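You operate a simulated robot arm through the tools that you are given. There is no shell and no other tool. Be economical: measure what you need, move in short steps, check, and stop when the job is done.

You run a simulated robot arm. Do the job below in one go: nothing can be reset, and whatever is moved stays where it is left.

JOB
Put the white logger marked "65" from the green mat on the teal-backed bench on the steel bearing with a red shield and the white logger that says "29" on the black rubber ring there.

Only the result counts: the job must be done as asked and must still hold three seconds after the hand-in. Knocking over, shifting, dropping, spilling or breaking anything else fails it.

ROBOT AND FRAMES
A 7-joint arm with a two-finger parallel gripper, fixed in place. Base frame: the origin is at the foot of the arm, x ahead of it, y to its left, z up; the work surface is at about z = 0.8. Lengths are in m, angles in rad, forces in N, time in s.
With the tool pointing down near the work surface it reaches from about 0.24 to 0.68 m from the base axis. Its first joint turns from -1.152 to 1.152 rad. Payload 2.4 kg.
Tool frame: the origin (TCP) lies between the finger pads and is the grasp point; the fingertips stand 0.03 m ahead of it; z points along the fingers, y is the line along which they close. The gripper opens to 0.094 m. The fingers are 0.028 m wide and 0.01 m thick; the gripper's body (0.05 by 0.096 m) begins 0.055 m behind the TCP.
Orientation is that of the tool frame in the base frame, as [roll, pitch, yaw] about the fixed x, y, z axes, in that order (R = Rz(yaw) Ry(pitch) Rx(roll)). With the fingers straight down and closing along the base's y, the tool's x points along the base's -x, its y along +y and its z along -z.

CONTROLS
- The arm moves only by the tool nudge_tool. Its argument "moves" is a list of rows, each an object (a shift or turn left out is 0, a gripper value left out holds the last) with "dp": the shift along the base's x, y, z in mm, a list of three; "rotation": the turn, a rotation vector about the base's x, y, z in rad, a list of three; "gripper": the closure in counts, from 0 (fully open) to 255 (shut). In form: [{"dp": [tx, ty, tz], "rotation": [wx, wy, wz], "gripper": gripper}, ...]. A call has 1 to 12 rows; each row shifts and turns the commanded pose from where the row before left it. Each row takes 0.2 s and may step no farther than 0.05 m and 0.15 rad from the row before; otherwise, or with a gripper value out of range, the whole call is refused. Where a pose cannot be reached the arm comes as near as it can. A force on the tool above 40 N (or 10 N above the force at the start of the call, whichever is more), or a blocked arm, ends the call early, and 0.2 s more pass. The fingers move at their own pace (about 0.153 m/s each) and stop on an object; they squeeze with about 21 N. The grip force told is the motor's: it shows also when the fingers shut on nothing. Time passes only in rows, and 0.2 s behind the last, so rows that do not move let the fingers close. The reply holds the time, the measured pose of the TCP, the force on the tool along the base axes, the opening and the grip force, in the units named above and with some noise, and new pictures: "pictures" is both (left out), scene, wrist or none.
- Cameras (640 x 400 px; columns grow to the right, rows downward): "scene" is fixed at [0.0526, 0.5033, 1.4298]; the picture's right is [-0.47, -0.88, 0.00], its down [-0.63, 0.33, -0.70] and it looks along [0.62, -0.33, -0.71] (base axes); focal length 370 px, centre (320, 200). "wrist" rides on the gripper at [-0.037, 0, -0.058] in the tool frame; the picture's right is [0.00, -1.00, 0.00], its down [0.97, 0.00, -0.24] and it looks along [0.24, 0.00, 0.97] (tool axes); focal length 218 px, centre (320, 200).
- locate(camera, pixels): for up to 12 pixels [column, row] of the newest picture of that camera ("zoom" is the newest enlarged one), the place [x, y, z] in the base frame of the surface seen there, good to about 0.002 m. It takes no simulated time.
- inspect(camera, box): a new picture of the part [left, top, right, bottom] of that camera's present view, enlarged. It takes no simulated time.
- finish_job(): hands the job in; it is judged then, once.

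Go step by step. Measure first, check grasps and placings, and put right what went wrong. The budget is 60 turns and 120 pictures, counting those below and the enlarged ones. Unless the task says otherwise, let go and move clear before handing in, and close with one line.

The tools are called after "Call:" as a command line: name --argument value ..., lists and objects as JSON in quotes. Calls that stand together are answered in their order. nudge_tool: Moves the arm, as the interface text tells. Its arguments: {"type":"object","properties":{"moves":{"type":"array","items":{"type":"object","properties":{"dp":{"type":"array","items":{"type":"number"}},"rotation":{"type":"array","items":{"type":"number"}},"gripper":{"type":"number"}}}},"pictures":{"type":"string","enum":["both","scene","wrist","none"]}},"required":["moves"]} The other tools are called the same way: locate (camera, pixels) gives the place of the surface under pixels of a picture; inspect (camera, box) takes an enlarged picture of a part of a camera's view; finish_job () hands the job in.

At the start:

```text
time: 0.0
position: [0.39, 0.2449, 1.0386]
orientation: [3.14, -0.001, 3.141]
wrist_force: [-0.3, 0.8, 0.3]
gripper_width: 0.0939
grip_force: 0.1
```

scene: 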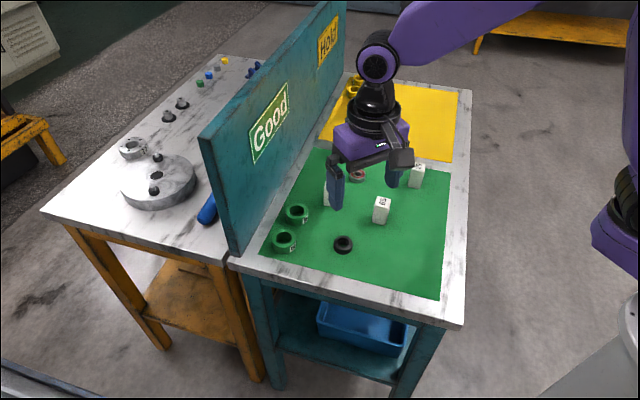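
wrist: 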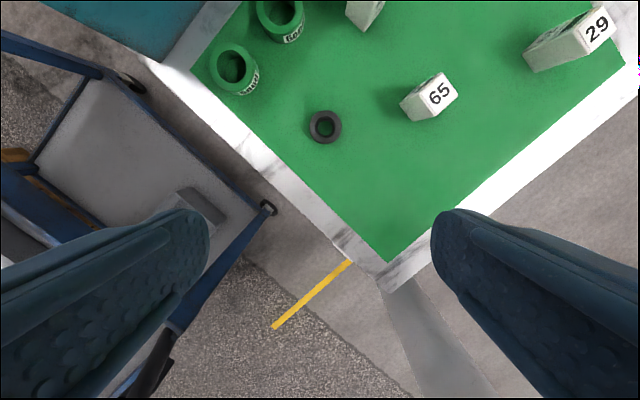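

The wrist picture shows "65" at (430,97), "29" at (570,40), another white block at (365,12), and the black ring at (325,127). In the scene the red-shielded bearing is near (357,175), so I'll enlarge that area.

Call:
inspect --camera "scene" --box '[250, 140, 450, 265]'

Call:
inspect --camera "wrist" --box '[180, 0, 640, 200]'

Call:
locate --camera "scene" --pixels '[[343, 243], [343, 238], [382, 203], [417, 170], [357, 175], [300, 230], [400, 230], [326, 195]]'

```text
3.20 times, centred on (350, 202) of scene
```

zoom: 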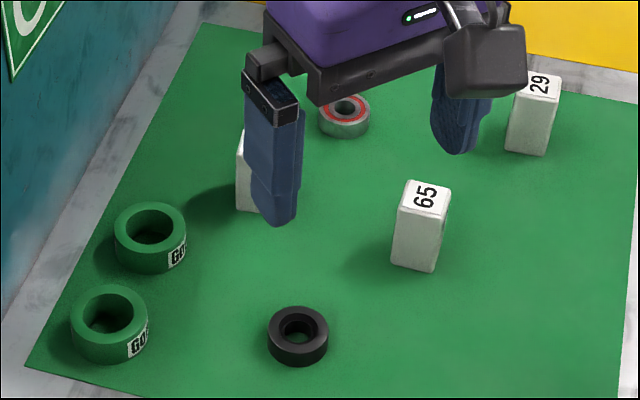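

```text
1.39 times, centred on (410, 100) of wrist
```

zoom: 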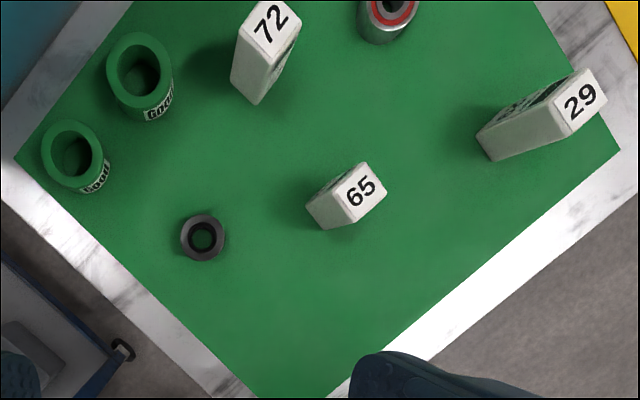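

```text
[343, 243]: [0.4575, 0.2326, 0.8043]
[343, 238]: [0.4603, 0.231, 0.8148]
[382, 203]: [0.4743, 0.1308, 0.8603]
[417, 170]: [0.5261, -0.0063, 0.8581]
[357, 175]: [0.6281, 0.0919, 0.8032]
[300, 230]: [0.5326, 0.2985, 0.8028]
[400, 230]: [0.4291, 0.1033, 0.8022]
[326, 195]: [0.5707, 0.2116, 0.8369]
```

"65" stands near (0.474,0.131), "29" near (0.526,-0.006), and the red-shield bearing near (0.62,0.09). I'll move the hand above the mat's middle to measure from overhead.

Call:
nudge_tool --moves '[{"dp": [40, -25, 0]}, {"dp": [40, -25, 0]}, {"dp": [40, -30, 0]}, {"dp": [30, -30, 0]}, {}]'

```text
time: 1.2
position: [0.5381, 0.1359, 1.0398]
orientation: [-3.141, 0.0, -3.139]
wrist_force: [0.0, 0.5, 0.2]
gripper_width: 0.094
grip_force: 0.0
```

scene: 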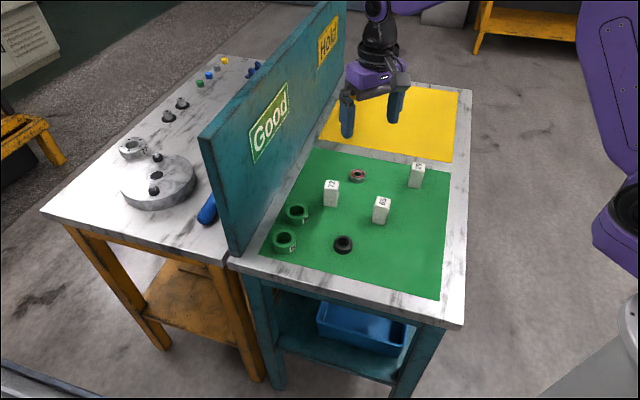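
wrist: 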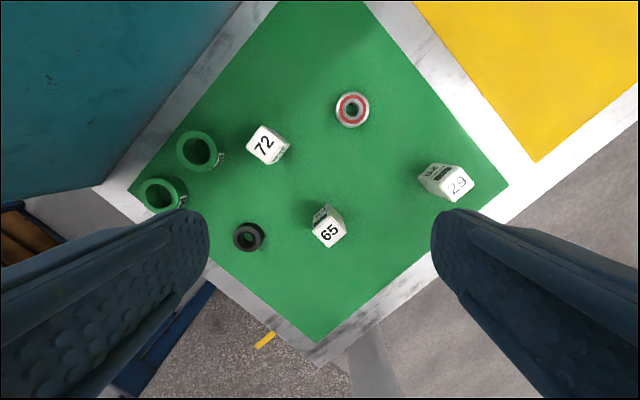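

Everything is visible now: "65" at (328,230), "29" at (450,183), bearing at (352,109), ring at (248,237). I'll enlarge the wrist view to find edges.

Call:
inspect --camera "wrist" --box '[220, 80, 380, 260]'

Call:
inspect --camera "scene" --box '[310, 150, 450, 260]'

Call:
inspect --camera "wrist" --box '[320, 80, 490, 250]'

```text
2.22 times, centred on (300, 170) of wrist
```

zoom: 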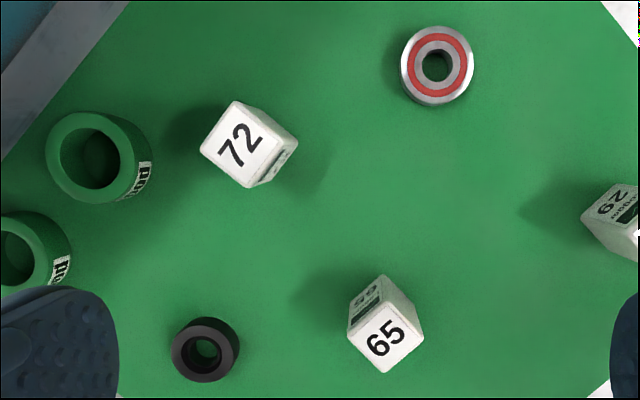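

```text
3.64 times, centred on (380, 205) of scene
```

zoom: 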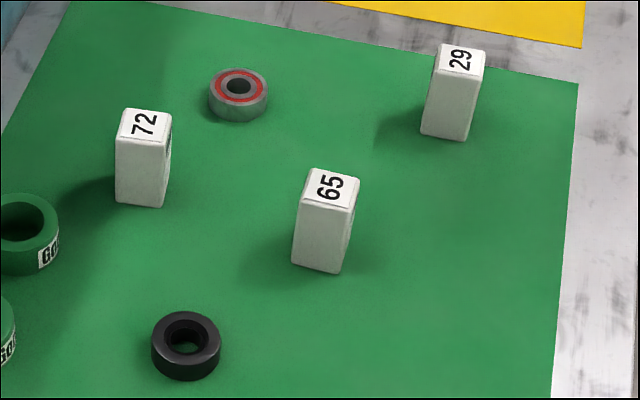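

```text
2.35 times, centred on (405, 165) of wrist
```

zoom: 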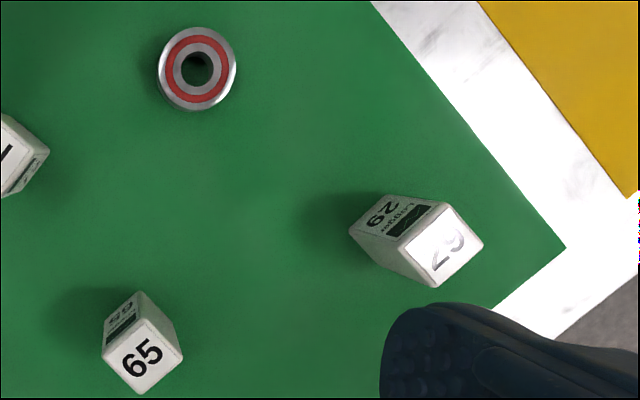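

I'll locate the corners of both top faces and the bearing's rim in the newest enlarged view.

Call:
locate --camera "zoom" --pixels '[[145, 322], [178, 352], [143, 388], [108, 357], [446, 210], [477, 245], [436, 282], [405, 246], [168, 63], [228, 63], [197, 36], [197, 96]]'

Call:
locate --camera "wrist" --pixels '[[238, 236], [258, 236], [248, 225], [248, 245], [248, 237], [236, 230], [342, 109], [362, 109], [352, 99], [352, 119], [352, 110], [300, 300]]'

```text
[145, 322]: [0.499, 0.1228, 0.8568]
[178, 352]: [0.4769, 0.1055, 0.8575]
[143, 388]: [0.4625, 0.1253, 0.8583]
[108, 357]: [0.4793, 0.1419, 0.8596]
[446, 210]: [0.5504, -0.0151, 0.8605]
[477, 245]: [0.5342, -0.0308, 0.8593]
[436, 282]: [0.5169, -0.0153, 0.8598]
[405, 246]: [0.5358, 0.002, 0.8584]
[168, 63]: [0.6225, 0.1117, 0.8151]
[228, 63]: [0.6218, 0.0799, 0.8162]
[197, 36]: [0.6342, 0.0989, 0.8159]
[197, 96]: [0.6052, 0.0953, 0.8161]
```

```text
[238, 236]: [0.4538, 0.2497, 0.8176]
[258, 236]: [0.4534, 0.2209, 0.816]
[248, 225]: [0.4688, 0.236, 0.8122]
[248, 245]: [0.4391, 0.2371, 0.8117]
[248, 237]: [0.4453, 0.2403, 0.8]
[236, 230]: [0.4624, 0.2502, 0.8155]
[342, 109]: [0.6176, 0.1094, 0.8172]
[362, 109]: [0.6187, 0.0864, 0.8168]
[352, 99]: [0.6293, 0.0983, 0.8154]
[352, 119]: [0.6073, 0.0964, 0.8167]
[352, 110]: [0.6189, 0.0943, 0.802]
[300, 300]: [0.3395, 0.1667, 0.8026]
```

"65" has its top centre at about (0.479,0.124,0.858) with edges near 41°. "29" is at (0.534,-0.015), the bearing at (0.619,0.097) with its top at 0.816, and the ring at (0.454,0.236). I'll turn the hand by 41° above "65" and come lower.

Call:
nudge_tool --moves '[{"dp": [-20, -4, -10], "rotation": [0, 0, 0.143]}, {"dp": [-20, -4, -20], "rotation": [0, 0, 0.143]}, {"dp": [-19, -4, -20], "rotation": [0, 0, 0.143]}, {"dp": [0, 0, -25], "rotation": [0, 0, 0.143]}, {"dp": [0, 0, -25], "rotation": [0, 0, 0.143]}, {}]'

```text
time: 2.6
position: [0.4812, 0.1223, 0.9378]
orientation: [3.141, 0.0, -2.425]
wrist_force: [-0.2, -0.1, -0.1]
gripper_width: 0.094
grip_force: 0.0
```

scene: 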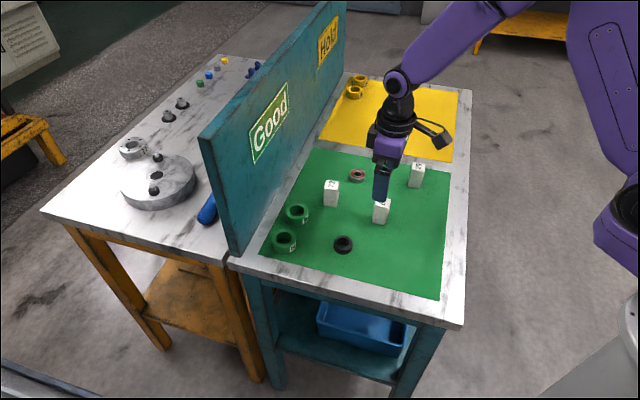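
wrist: 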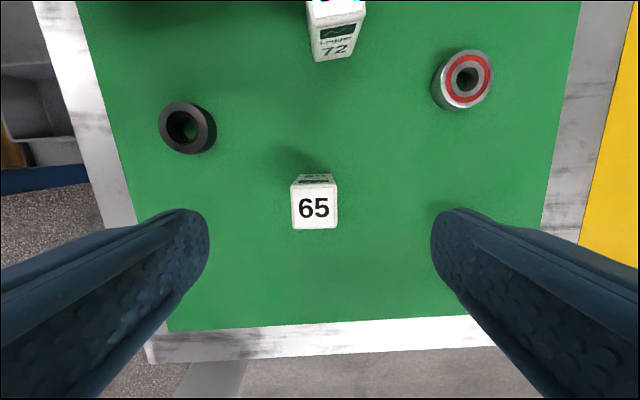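

The "65" face at (315,208) is nearly square to the view. I'll measure its corners along with the bearing and ring tops.

Call:
locate --camera "wrist" --pixels '[[294, 192], [334, 189], [296, 226], [334, 225], [315, 208], [449, 77], [489, 77], [469, 57], [469, 97], [163, 128], [208, 128], [186, 148]]'

Call:
inspect --camera "wrist" --box '[265, 160, 365, 240]'

```text
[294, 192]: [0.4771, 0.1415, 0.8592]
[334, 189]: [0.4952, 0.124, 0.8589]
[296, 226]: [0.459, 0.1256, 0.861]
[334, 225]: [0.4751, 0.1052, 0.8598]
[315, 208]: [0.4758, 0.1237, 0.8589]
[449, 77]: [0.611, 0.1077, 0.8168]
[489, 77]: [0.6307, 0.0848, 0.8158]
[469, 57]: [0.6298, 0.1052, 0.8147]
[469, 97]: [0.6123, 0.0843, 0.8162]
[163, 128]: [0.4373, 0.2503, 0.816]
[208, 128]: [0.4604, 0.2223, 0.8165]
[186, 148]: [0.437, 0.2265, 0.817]
```

```text
5.00 times, centred on (315, 200) of wrist
```

zoom: 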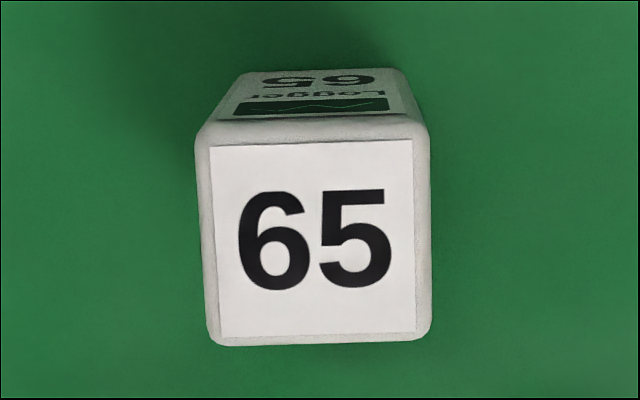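

The measured centre of "65" is (0.4766,0.1242), with about 2° of extra turn needed. I'll correct that, descend to z≈0.842, and close.

Call:
nudge_tool --moves '[{"dp": [-4.5, 1.5, 0], "rotation": [0, 0, 0.033]}, {"dp": [0, 0, -30]}, {"dp": [0, 0, -30]}, {"dp": [0, 0, -20]}, {"dp": [0, 0, -17]}, {}, {"gripper": 255}, {}, {}, {}]'

```text
time: 4.8
position: [0.476, 0.1225, 0.8425]
orientation: [-3.141, 0.0, -2.393]
wrist_force: [-0.8, -0.5, 0.0]
gripper_width: 0.0347
grip_force: 20.9
```

scene: 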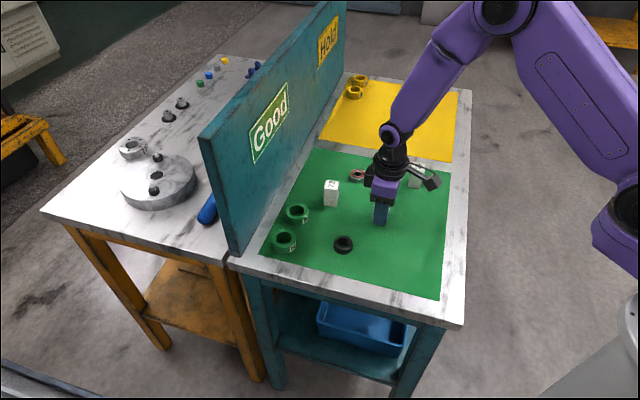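
wrist: 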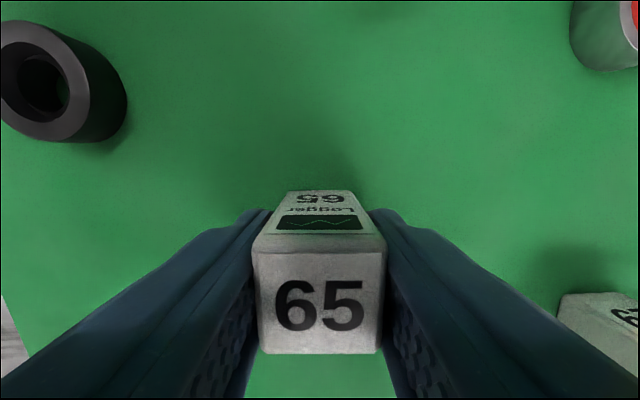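

The grip holds "65" (width 0.035, 20.9 N). It sits about 2.5 mm ahead of the TCP along the view's up direction. I'll lift it and move over the bearing.

Call:
nudge_tool --moves '[{"dp": [0, 0, 20]}, {"dp": [0, 0, 35]}, {"dp": [0, 0, 35]}, {"dp": [35, -7, 0]}, {"dp": [35, -7, 0]}, {"dp": [36, -7, 0]}, {"dp": [36, -7.5, 0]}, {}, {}]'

```text
time: 6.8
position: [0.6197, 0.0948, 0.9314]
orientation: [-3.141, 0.001, -2.393]
wrist_force: [0.3, -1.2, -2.2]
gripper_width: 0.035
grip_force: 20.6
```

scene: 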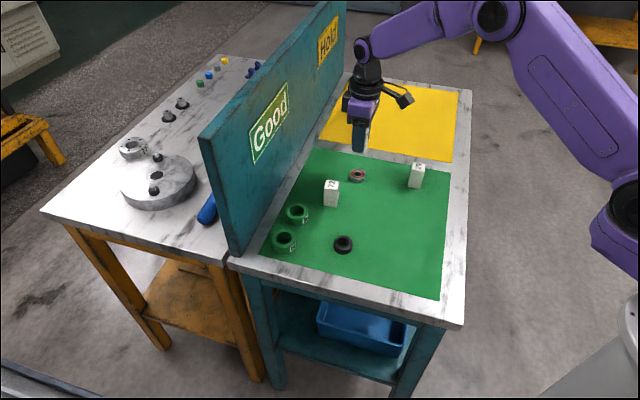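
wrist: 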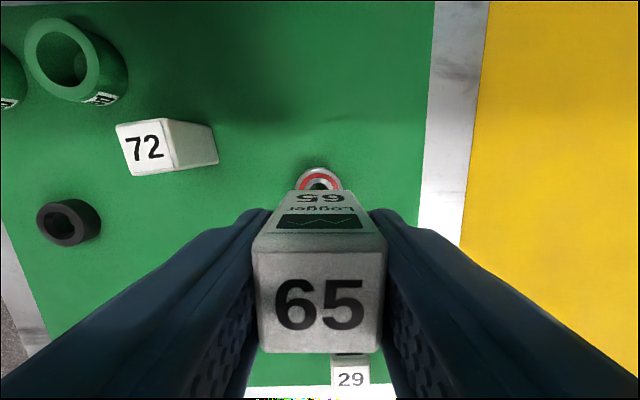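

The bearing shows centred at column 320 below the logger. I'll check the bearing centre in the scene view.

Call:
inspect --camera "scene" --box '[320, 120, 400, 190]'

Call:
locate --camera "wrist" --pixels '[[299, 184], [341, 184], [320, 169], [320, 171]]'

Call:
locate --camera "scene" --pixels '[[351, 174], [364, 174], [357, 170], [357, 178]]'

```text
5.71 times, centred on (360, 155) of scene
```

zoom: 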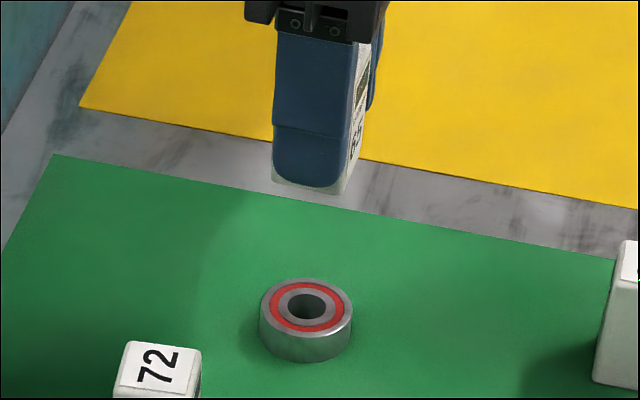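

```text
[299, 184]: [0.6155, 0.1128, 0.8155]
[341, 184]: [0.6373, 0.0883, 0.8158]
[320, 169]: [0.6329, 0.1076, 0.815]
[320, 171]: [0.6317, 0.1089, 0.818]
```

```text
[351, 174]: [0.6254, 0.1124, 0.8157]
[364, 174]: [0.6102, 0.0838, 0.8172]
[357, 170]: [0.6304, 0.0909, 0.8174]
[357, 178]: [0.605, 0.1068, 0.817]
```

The averaged bearing centre is (0.619,0.0965), so I'll shift 2 mm back in x. Then I'll lower to just above contact and watch the force.

Call:
nudge_tool --moves '[{"dp": [-2, 0, 0]}, {"dp": [0, 0, -30]}, {"dp": [0, 0, -25]}, {"dp": [0, 0, -12]}, {"dp": [0, 0, -4]}, {}]' --pictures "scene"

Call:
inspect --camera "scene" --box '[320, 140, 400, 190]'

```text
time: 8.2
position: [0.617, 0.0964, 0.861]
orientation: [-3.141, 0.0, -2.392]
wrist_force: [-0.2, 1.4, -1.5]
gripper_width: 0.0349
grip_force: 21.1
```

scene: 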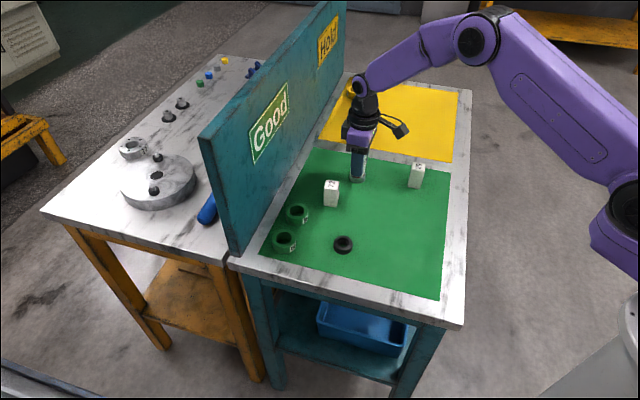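

```text
8.00 times, centred on (360, 165) of scene
```

zoom: 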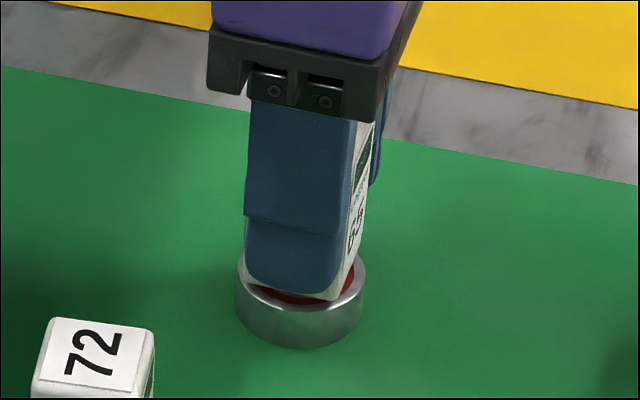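

The logger's base is centred over the bearing, about 4 mm above it. I'll lower it in small steps.

Call:
nudge_tool --moves '[{"dp": [0, 0, -1.5]}, {"dp": [0, 0, -1]}, {}]' --pictures "none"

Call:
inspect --camera "scene" --box '[330, 155, 390, 190]'

```text
time: 9.0
position: [0.6165, 0.0951, 0.8589]
orientation: [3.141, 0.001, -2.391]
wrist_force: [0.5, -0.6, -1.0]
gripper_width: 0.0346
grip_force: 21.5
```

```text
10.67 times, centred on (360, 172) of scene
```

zoom: 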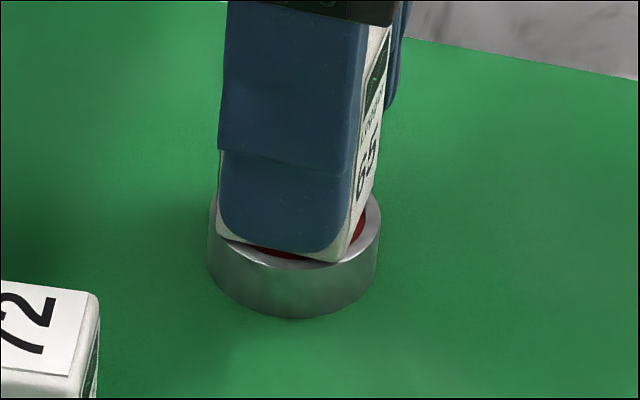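

There is no contact force yet and a small gap remains, so I'll keep lowering 1 mm at a time.

Call:
nudge_tool --moves '[{"dp": [0, 0, -1]}, {}, {"dp": [0, 0, -0.7]}, {}]' --pictures "none"

```text
time: 10.0
position: [0.6162, 0.0946, 0.858]
orientation: [-3.138, 0.005, -2.391]
wrist_force: [0.0, -0.5, 20.6]
gripper_width: 0.035
grip_force: 21.4
```

Contact is made at 20 N. I'll ease off half a millimetre, open partway, and rise straight up.

Call:
nudge_tool --moves '[{"dp": [0, 0, 0.6]}, {}, {"gripper": 100}, {}, {}, {"dp": [0, 0, 10]}, {"dp": [0, 0, 30]}, {"dp": [0, 0, 40]}, {}]'

Call:
inspect --camera "scene" --box '[330, 145, 390, 190]'

```text
time: 12.0
position: [0.6136, 0.0939, 0.9366]
orientation: [-3.14, 0.0, -2.394]
wrist_force: [0.2, 0.6, 0.7]
gripper_width: 0.0574
grip_force: 0.1
```

scene: 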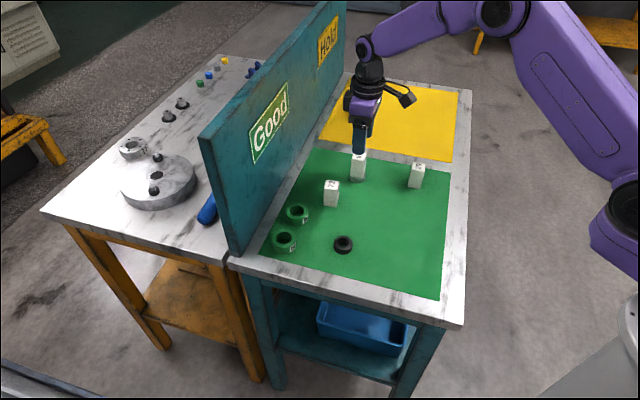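
wrist: 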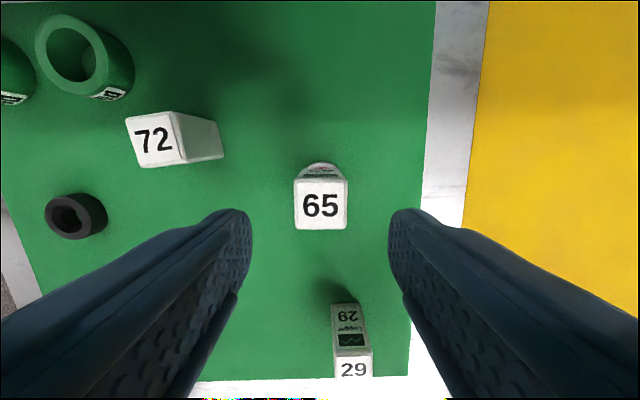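

```text
8.89 times, centred on (360, 168) of scene
```

zoom: 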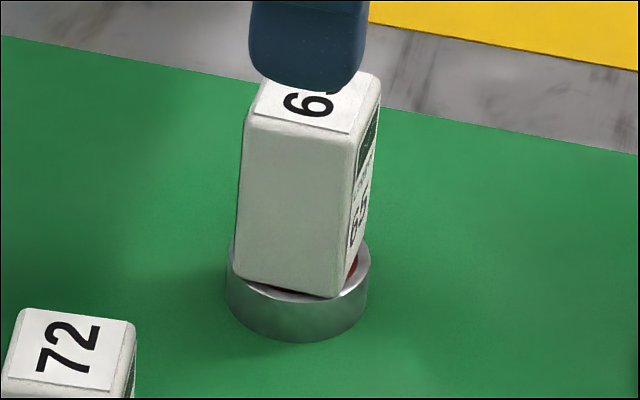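

"65" stands upright on the bearing. I'll check its top face for level and centre, and move above "29".

Call:
locate --camera "wrist" --pixels '[[298, 184], [343, 184], [298, 225], [343, 225], [320, 206]]'

Call:
nudge_tool --moves '[{"dp": [-20, -27, 5]}, {"dp": [-20, -27, 0], "gripper": 40}, {"dp": [-20, -27, 0]}, {"dp": [-22, -28, 0]}, {}, {}]'

```text
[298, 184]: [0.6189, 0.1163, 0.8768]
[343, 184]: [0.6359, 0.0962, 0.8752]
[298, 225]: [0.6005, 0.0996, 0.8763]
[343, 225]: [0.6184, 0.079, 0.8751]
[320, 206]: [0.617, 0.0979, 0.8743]
```

```text
time: 13.4
position: [0.533, -0.0158, 0.9435]
orientation: [3.141, 0.0, -2.393]
wrist_force: [1.3, -0.5, 0.1]
gripper_width: 0.0792
grip_force: 0.0
```

scene: 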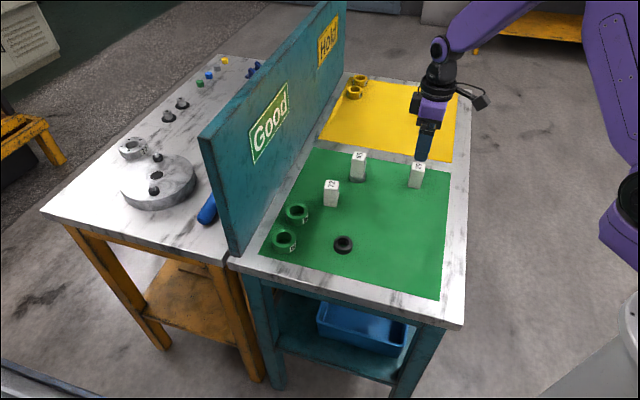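
wrist: 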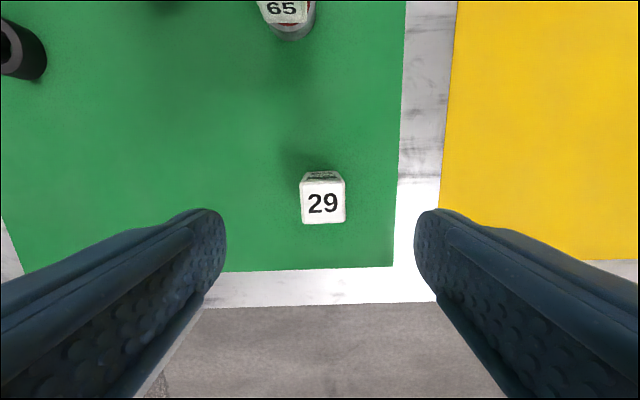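

"65" is level and centred at (0.618,0.098). "29" is now at (323,203), so I'll measure its face corners.

Call:
inspect --camera "wrist" --box '[275, 165, 375, 235]'

Call:
locate --camera "wrist" --pixels '[[302, 185], [342, 185], [304, 221], [342, 219], [323, 203]]'

```text
5.71 times, centred on (325, 200) of wrist
```

zoom: 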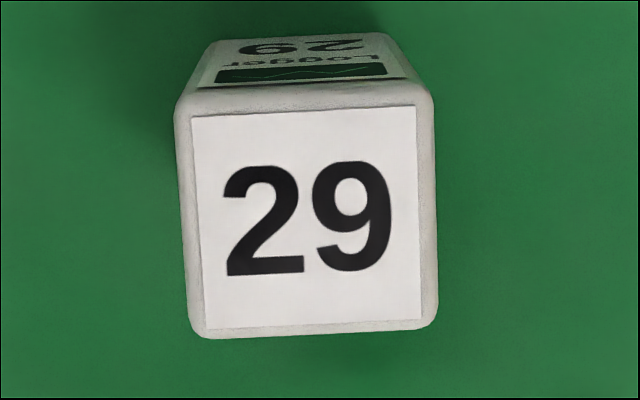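

```text
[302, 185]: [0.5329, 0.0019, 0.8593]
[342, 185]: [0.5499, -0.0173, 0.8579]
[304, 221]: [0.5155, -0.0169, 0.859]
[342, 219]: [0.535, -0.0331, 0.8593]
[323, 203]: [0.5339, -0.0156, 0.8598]
```

"29" is centred at (0.5335,-0.0163) and turned about 3° ccw from the view. I'll turn 0.05, descend 101 mm, and close.

Call:
nudge_tool --moves '[{"dp": [1, 0, 0], "rotation": [0, 0, 0.05]}, {"dp": [0, 0, -30]}, {"dp": [0, 0, -30]}, {"dp": [0, 0, -25]}, {"dp": [0, 0, -16]}, {}, {"gripper": 255}, {}, {}, {}]'

```text
time: 15.6
position: [0.5349, -0.0145, 0.8424]
orientation: [3.141, 0.0, -2.343]
wrist_force: [-0.2, 0.1, 0.2]
gripper_width: 0.0348
grip_force: 21.0
```

scene: 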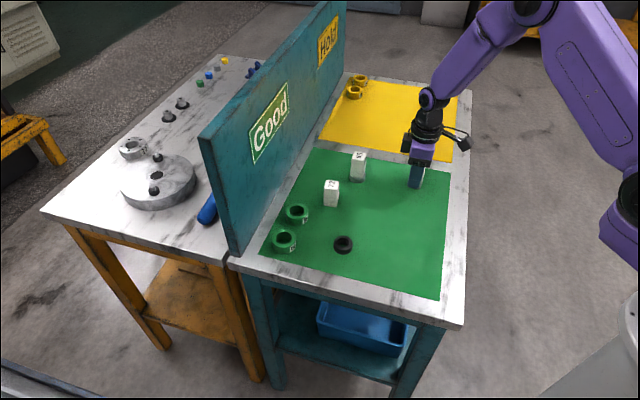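
wrist: 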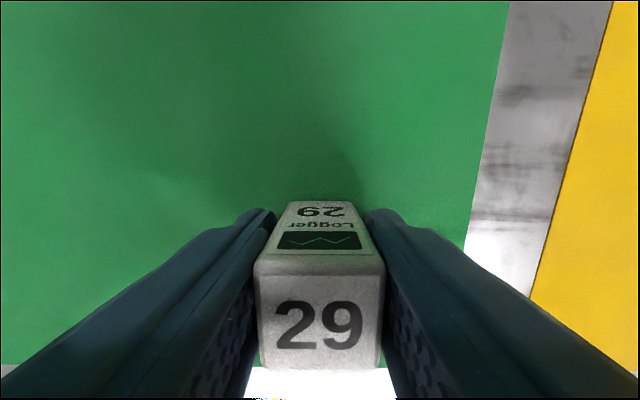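

"29" is held (0.035, 21 N), sitting about 1–2 mm behind the TCP. Before moving I'll check the clearance to the teal board and re-measure the ring.

Call:
locate --camera "scene" --pixels '[[238, 250], [205, 138], [235, 235], [300, 190], [336, 243], [351, 243], [343, 236], [343, 249], [283, 238], [297, 210]]'

Call:
inspect --camera "scene" --box '[310, 220, 380, 265]'

```text
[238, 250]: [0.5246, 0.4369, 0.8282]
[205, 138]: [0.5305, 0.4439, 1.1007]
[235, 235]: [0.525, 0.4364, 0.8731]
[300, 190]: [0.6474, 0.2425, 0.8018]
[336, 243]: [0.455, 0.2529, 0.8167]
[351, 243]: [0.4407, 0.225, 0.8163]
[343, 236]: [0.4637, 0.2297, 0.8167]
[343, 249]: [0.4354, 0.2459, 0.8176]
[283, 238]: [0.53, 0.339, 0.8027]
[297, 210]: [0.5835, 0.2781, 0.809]
```

```text
8.89 times, centred on (345, 242) of scene
```

zoom: 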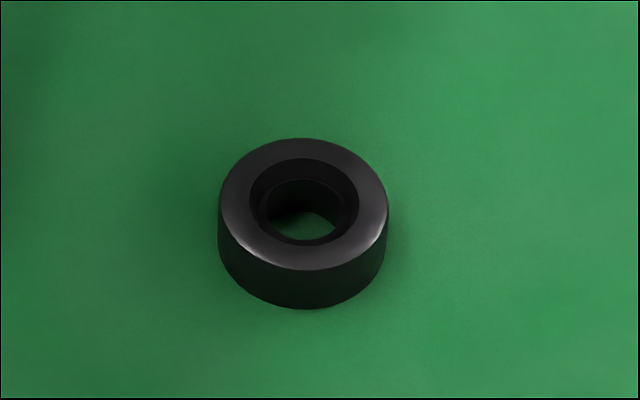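

The board is well away (over 0.15 m). I'll locate symmetric points on the ring's top face.

Call:
locate --camera "zoom" --pixels '[[235, 204], [373, 204], [304, 149], [304, 259], [255, 161], [353, 247], [353, 161], [255, 247]]'

Call:
nudge_tool --moves '[{"dp": [0, 0, 20]}, {"dp": [0, 0, 35]}, {"dp": [0, 0, 35]}, {"dp": [-10, 32, 0]}, {"dp": [-10, 32, 0]}, {"dp": [-12, 37, 0]}, {"dp": [-12, 37, 0]}, {"dp": [-12, 37, 0]}, {"dp": [-12, 37, 0]}, {"dp": [-12, 38, 0]}, {}, {}]'

```text
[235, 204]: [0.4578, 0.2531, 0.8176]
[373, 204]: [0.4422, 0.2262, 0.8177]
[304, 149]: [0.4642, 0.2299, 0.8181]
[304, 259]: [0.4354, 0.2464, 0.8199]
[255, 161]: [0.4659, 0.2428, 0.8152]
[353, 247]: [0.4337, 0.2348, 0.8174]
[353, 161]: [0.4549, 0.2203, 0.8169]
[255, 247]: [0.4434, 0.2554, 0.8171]
```

```text
time: 18.2
position: [0.4535, 0.2348, 0.9319]
orientation: [3.141, 0.0, -2.345]
wrist_force: [0.2, 0.6, -1.0]
gripper_width: 0.0351
grip_force: 21.3
```

scene: 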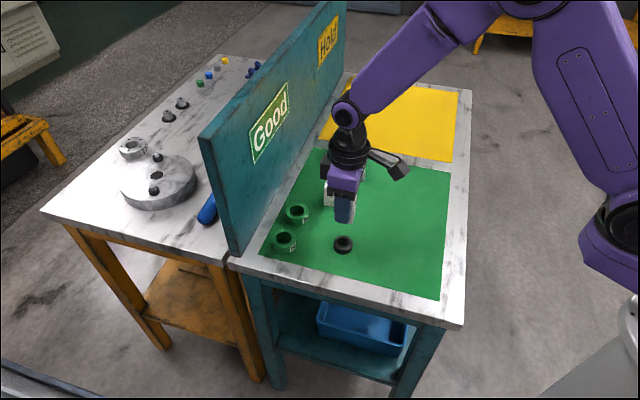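
wrist: 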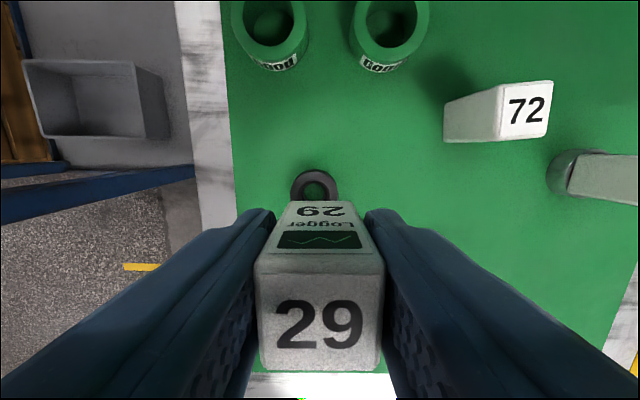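

The ring shows at column 314.5 versus 320 for the logger, and the scene gives its centre as (0.450,0.2385). I'll shift by (-1.8,+4.5) mm and lower to a few mm above contact.

Call:
nudge_tool --moves '[{"dp": [-1.8, 4.5, 0]}, {}, {"dp": [0, 0, -30]}, {"dp": [0, 0, -25]}, {"dp": [0, 0, -13]}, {}]'

Call:
inspect --camera "scene" --box '[310, 215, 380, 260]'

```text
time: 19.6
position: [0.453, 0.2379, 0.8632]
orientation: [-3.141, 0.0, -2.343]
wrist_force: [-0.9, -0.6, -1.1]
gripper_width: 0.0348
grip_force: 20.7
```

scene: 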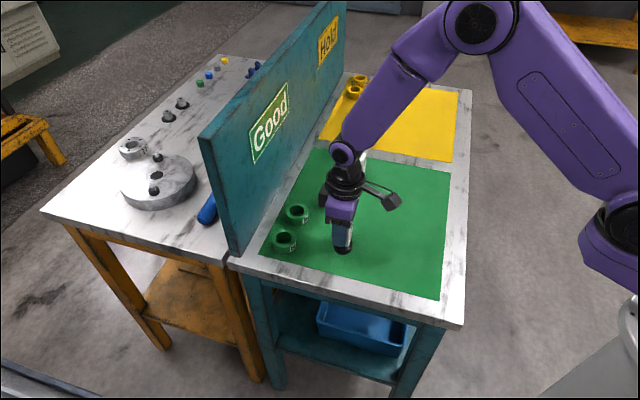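
wrist: 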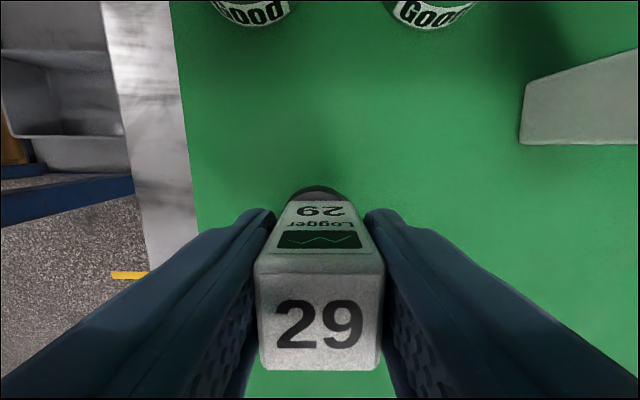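

```text
8.89 times, centred on (345, 238) of scene
```

zoom: 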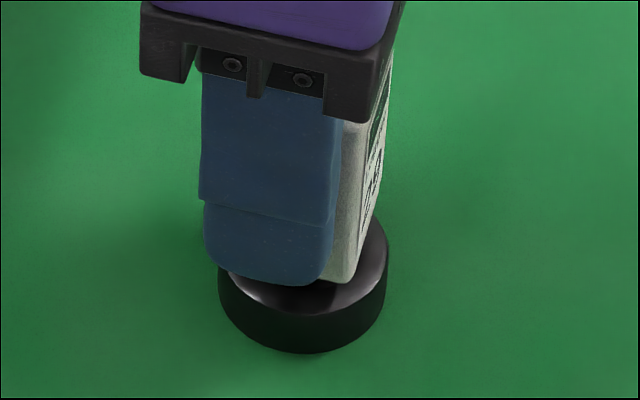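

The logger is roughly centred over the ring. I'll enlarge the wrist view to check the ring's side-to-side centre behind the logger.

Call:
inspect --camera "wrist" --box '[270, 170, 370, 230]'

```text
6.40 times, centred on (320, 200) of wrist
```

zoom: 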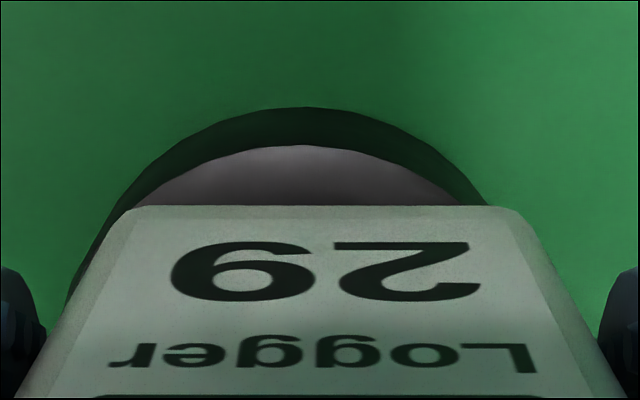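

The ring's arc apex is at column 302 in the zoom, so the logger needs about 1.4 mm of side shift and under 1 mm fore-aft. I'll correct that and lower gently.

Call:
nudge_tool --moves '[{"dp": [-1.5, 0.5, 0]}, {}, {"dp": [0, 0, -2]}, {"dp": [0, 0, -1]}, {}]' --pictures "none"

Call:
inspect --camera "wrist" --box '[270, 170, 370, 230]'

```text
time: 20.8
position: [0.4518, 0.2409, 0.8596]
orientation: [-3.141, 0.0, -2.342]
wrist_force: [0.0, -0.5, -0.8]
gripper_width: 0.035
grip_force: 21.0
```

```text
6.40 times, centred on (320, 200) of wrist
```

zoom: 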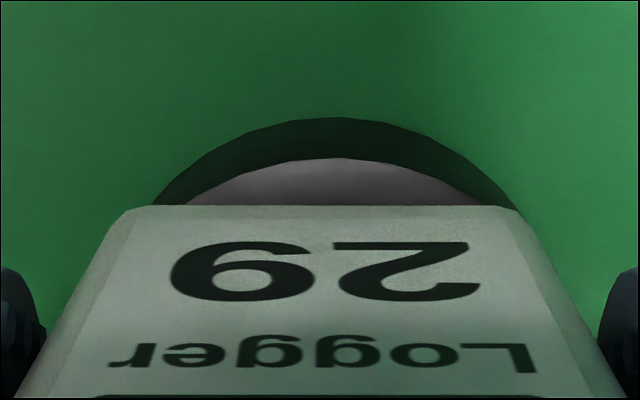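

That overshot slightly: the arc is now centred at 334, about 1.1 mm. I'll nudge back and lower to contact.

Call:
nudge_tool --moves '[{"dp": [0.6, -0.7, 0]}, {}, {"dp": [0, 0, -0.8]}, {}]' --pictures "none"

Call:
inspect --camera "wrist" --box '[270, 170, 370, 230]'

Call:
inspect --camera "scene" --box '[310, 220, 380, 265]'

```text
time: 21.8
position: [0.4517, 0.2389, 0.859]
orientation: [-3.142, 0.001, -2.344]
wrist_force: [-0.1, 0.3, -0.4]
gripper_width: 0.0349
grip_force: 20.6
```

```text
6.40 times, centred on (320, 200) of wrist
```

zoom: 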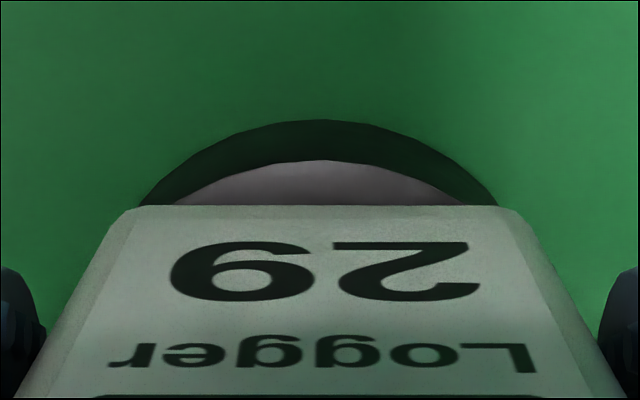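

```text
8.89 times, centred on (345, 242) of scene
```

zoom: 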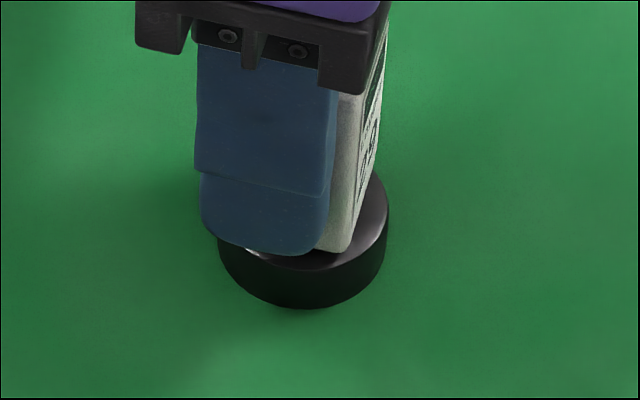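

It is centred now (arc at 318). I'll lower further until contact.

Call:
nudge_tool --moves '[{"dp": [0, 0, -0.7]}, {}]' --pictures "none"

```text
time: 22.4
position: [0.4521, 0.2405, 0.8601]
orientation: [-3.141, 0.0, -2.344]
wrist_force: [-0.1, -0.4, -1.2]
gripper_width: 0.0351
grip_force: 20.6
```

Call:
nudge_tool --moves '[{"dp": [0, 0, -0.7]}, {}]' --pictures "none"

```text
time: 23.0
position: [0.4526, 0.2406, 0.8583]
orientation: [3.141, 0.0, -2.343]
wrist_force: [-1.0, -0.3, 3.8]
gripper_width: 0.0345
grip_force: 21.1
```

A light contact of 3.8 N shows it is touching. I'll open partway and rise straight up.

Call:
nudge_tool --moves '[{"gripper": 100}, {}, {}, {"dp": [0, 0, 10]}, {"dp": [0, 0, 30]}, {"dp": [0, 0, 40]}, {"dp": [0, 0, 40]}, {}]'

Call:
inspect --camera "scene" --box '[300, 145, 420, 260]'

Call:
locate --camera "wrist" --pixels '[[320, 205], [310, 215], [330, 215], [310, 200], [330, 200]]'

```text
time: 24.8
position: [0.4535, 0.2426, 0.9773]
orientation: [3.14, 0.001, -2.345]
wrist_force: [0.8, 0.6, -0.1]
gripper_width: 0.0571
grip_force: 0.1
```

scene: 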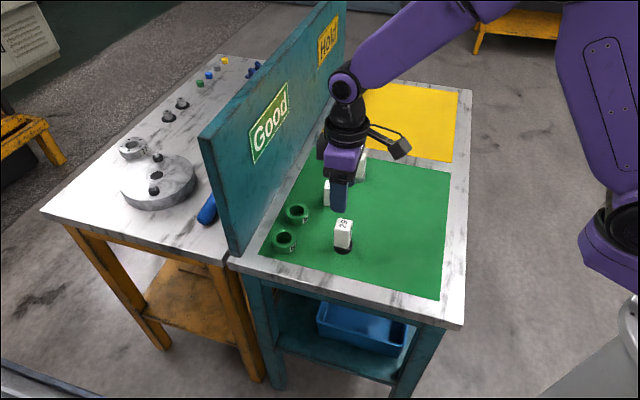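
wrist: 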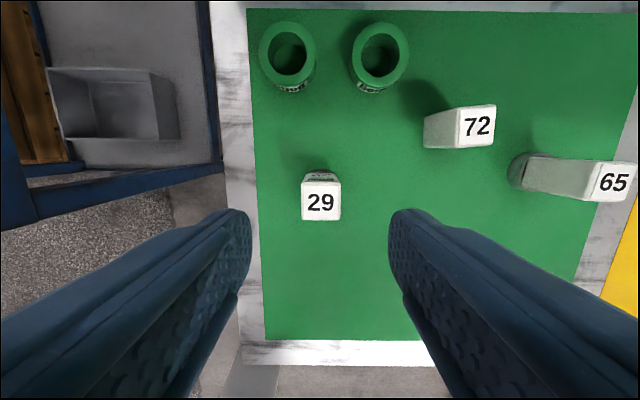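

```text
3.48 times, centred on (360, 202) of scene
```

zoom: 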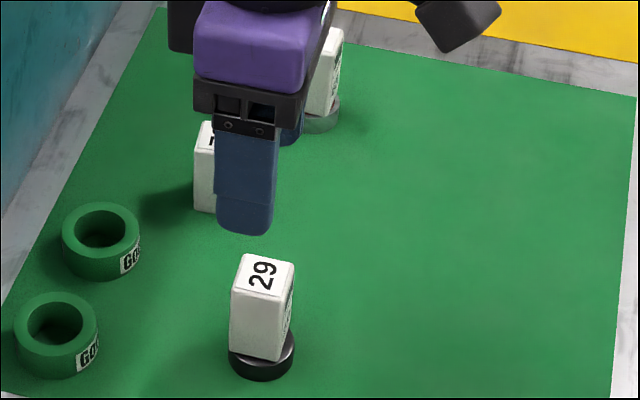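

```text
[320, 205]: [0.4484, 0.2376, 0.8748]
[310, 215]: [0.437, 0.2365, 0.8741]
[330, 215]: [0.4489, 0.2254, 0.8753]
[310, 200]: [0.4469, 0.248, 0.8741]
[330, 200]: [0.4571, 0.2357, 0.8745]
```

"29" is level and centred on the ring at about (0.448,0.237). "65" still stands on the bearing, "72" is untouched and the hand is clear, so I'll hand in.

Call:
finish_job

```text
The job is handed in.
```

Logger "65" is standing on the red-shielded bearing and logger "29" on the black rubber ring; nothing else was disturbed in the last pictures, and the job is handed in.
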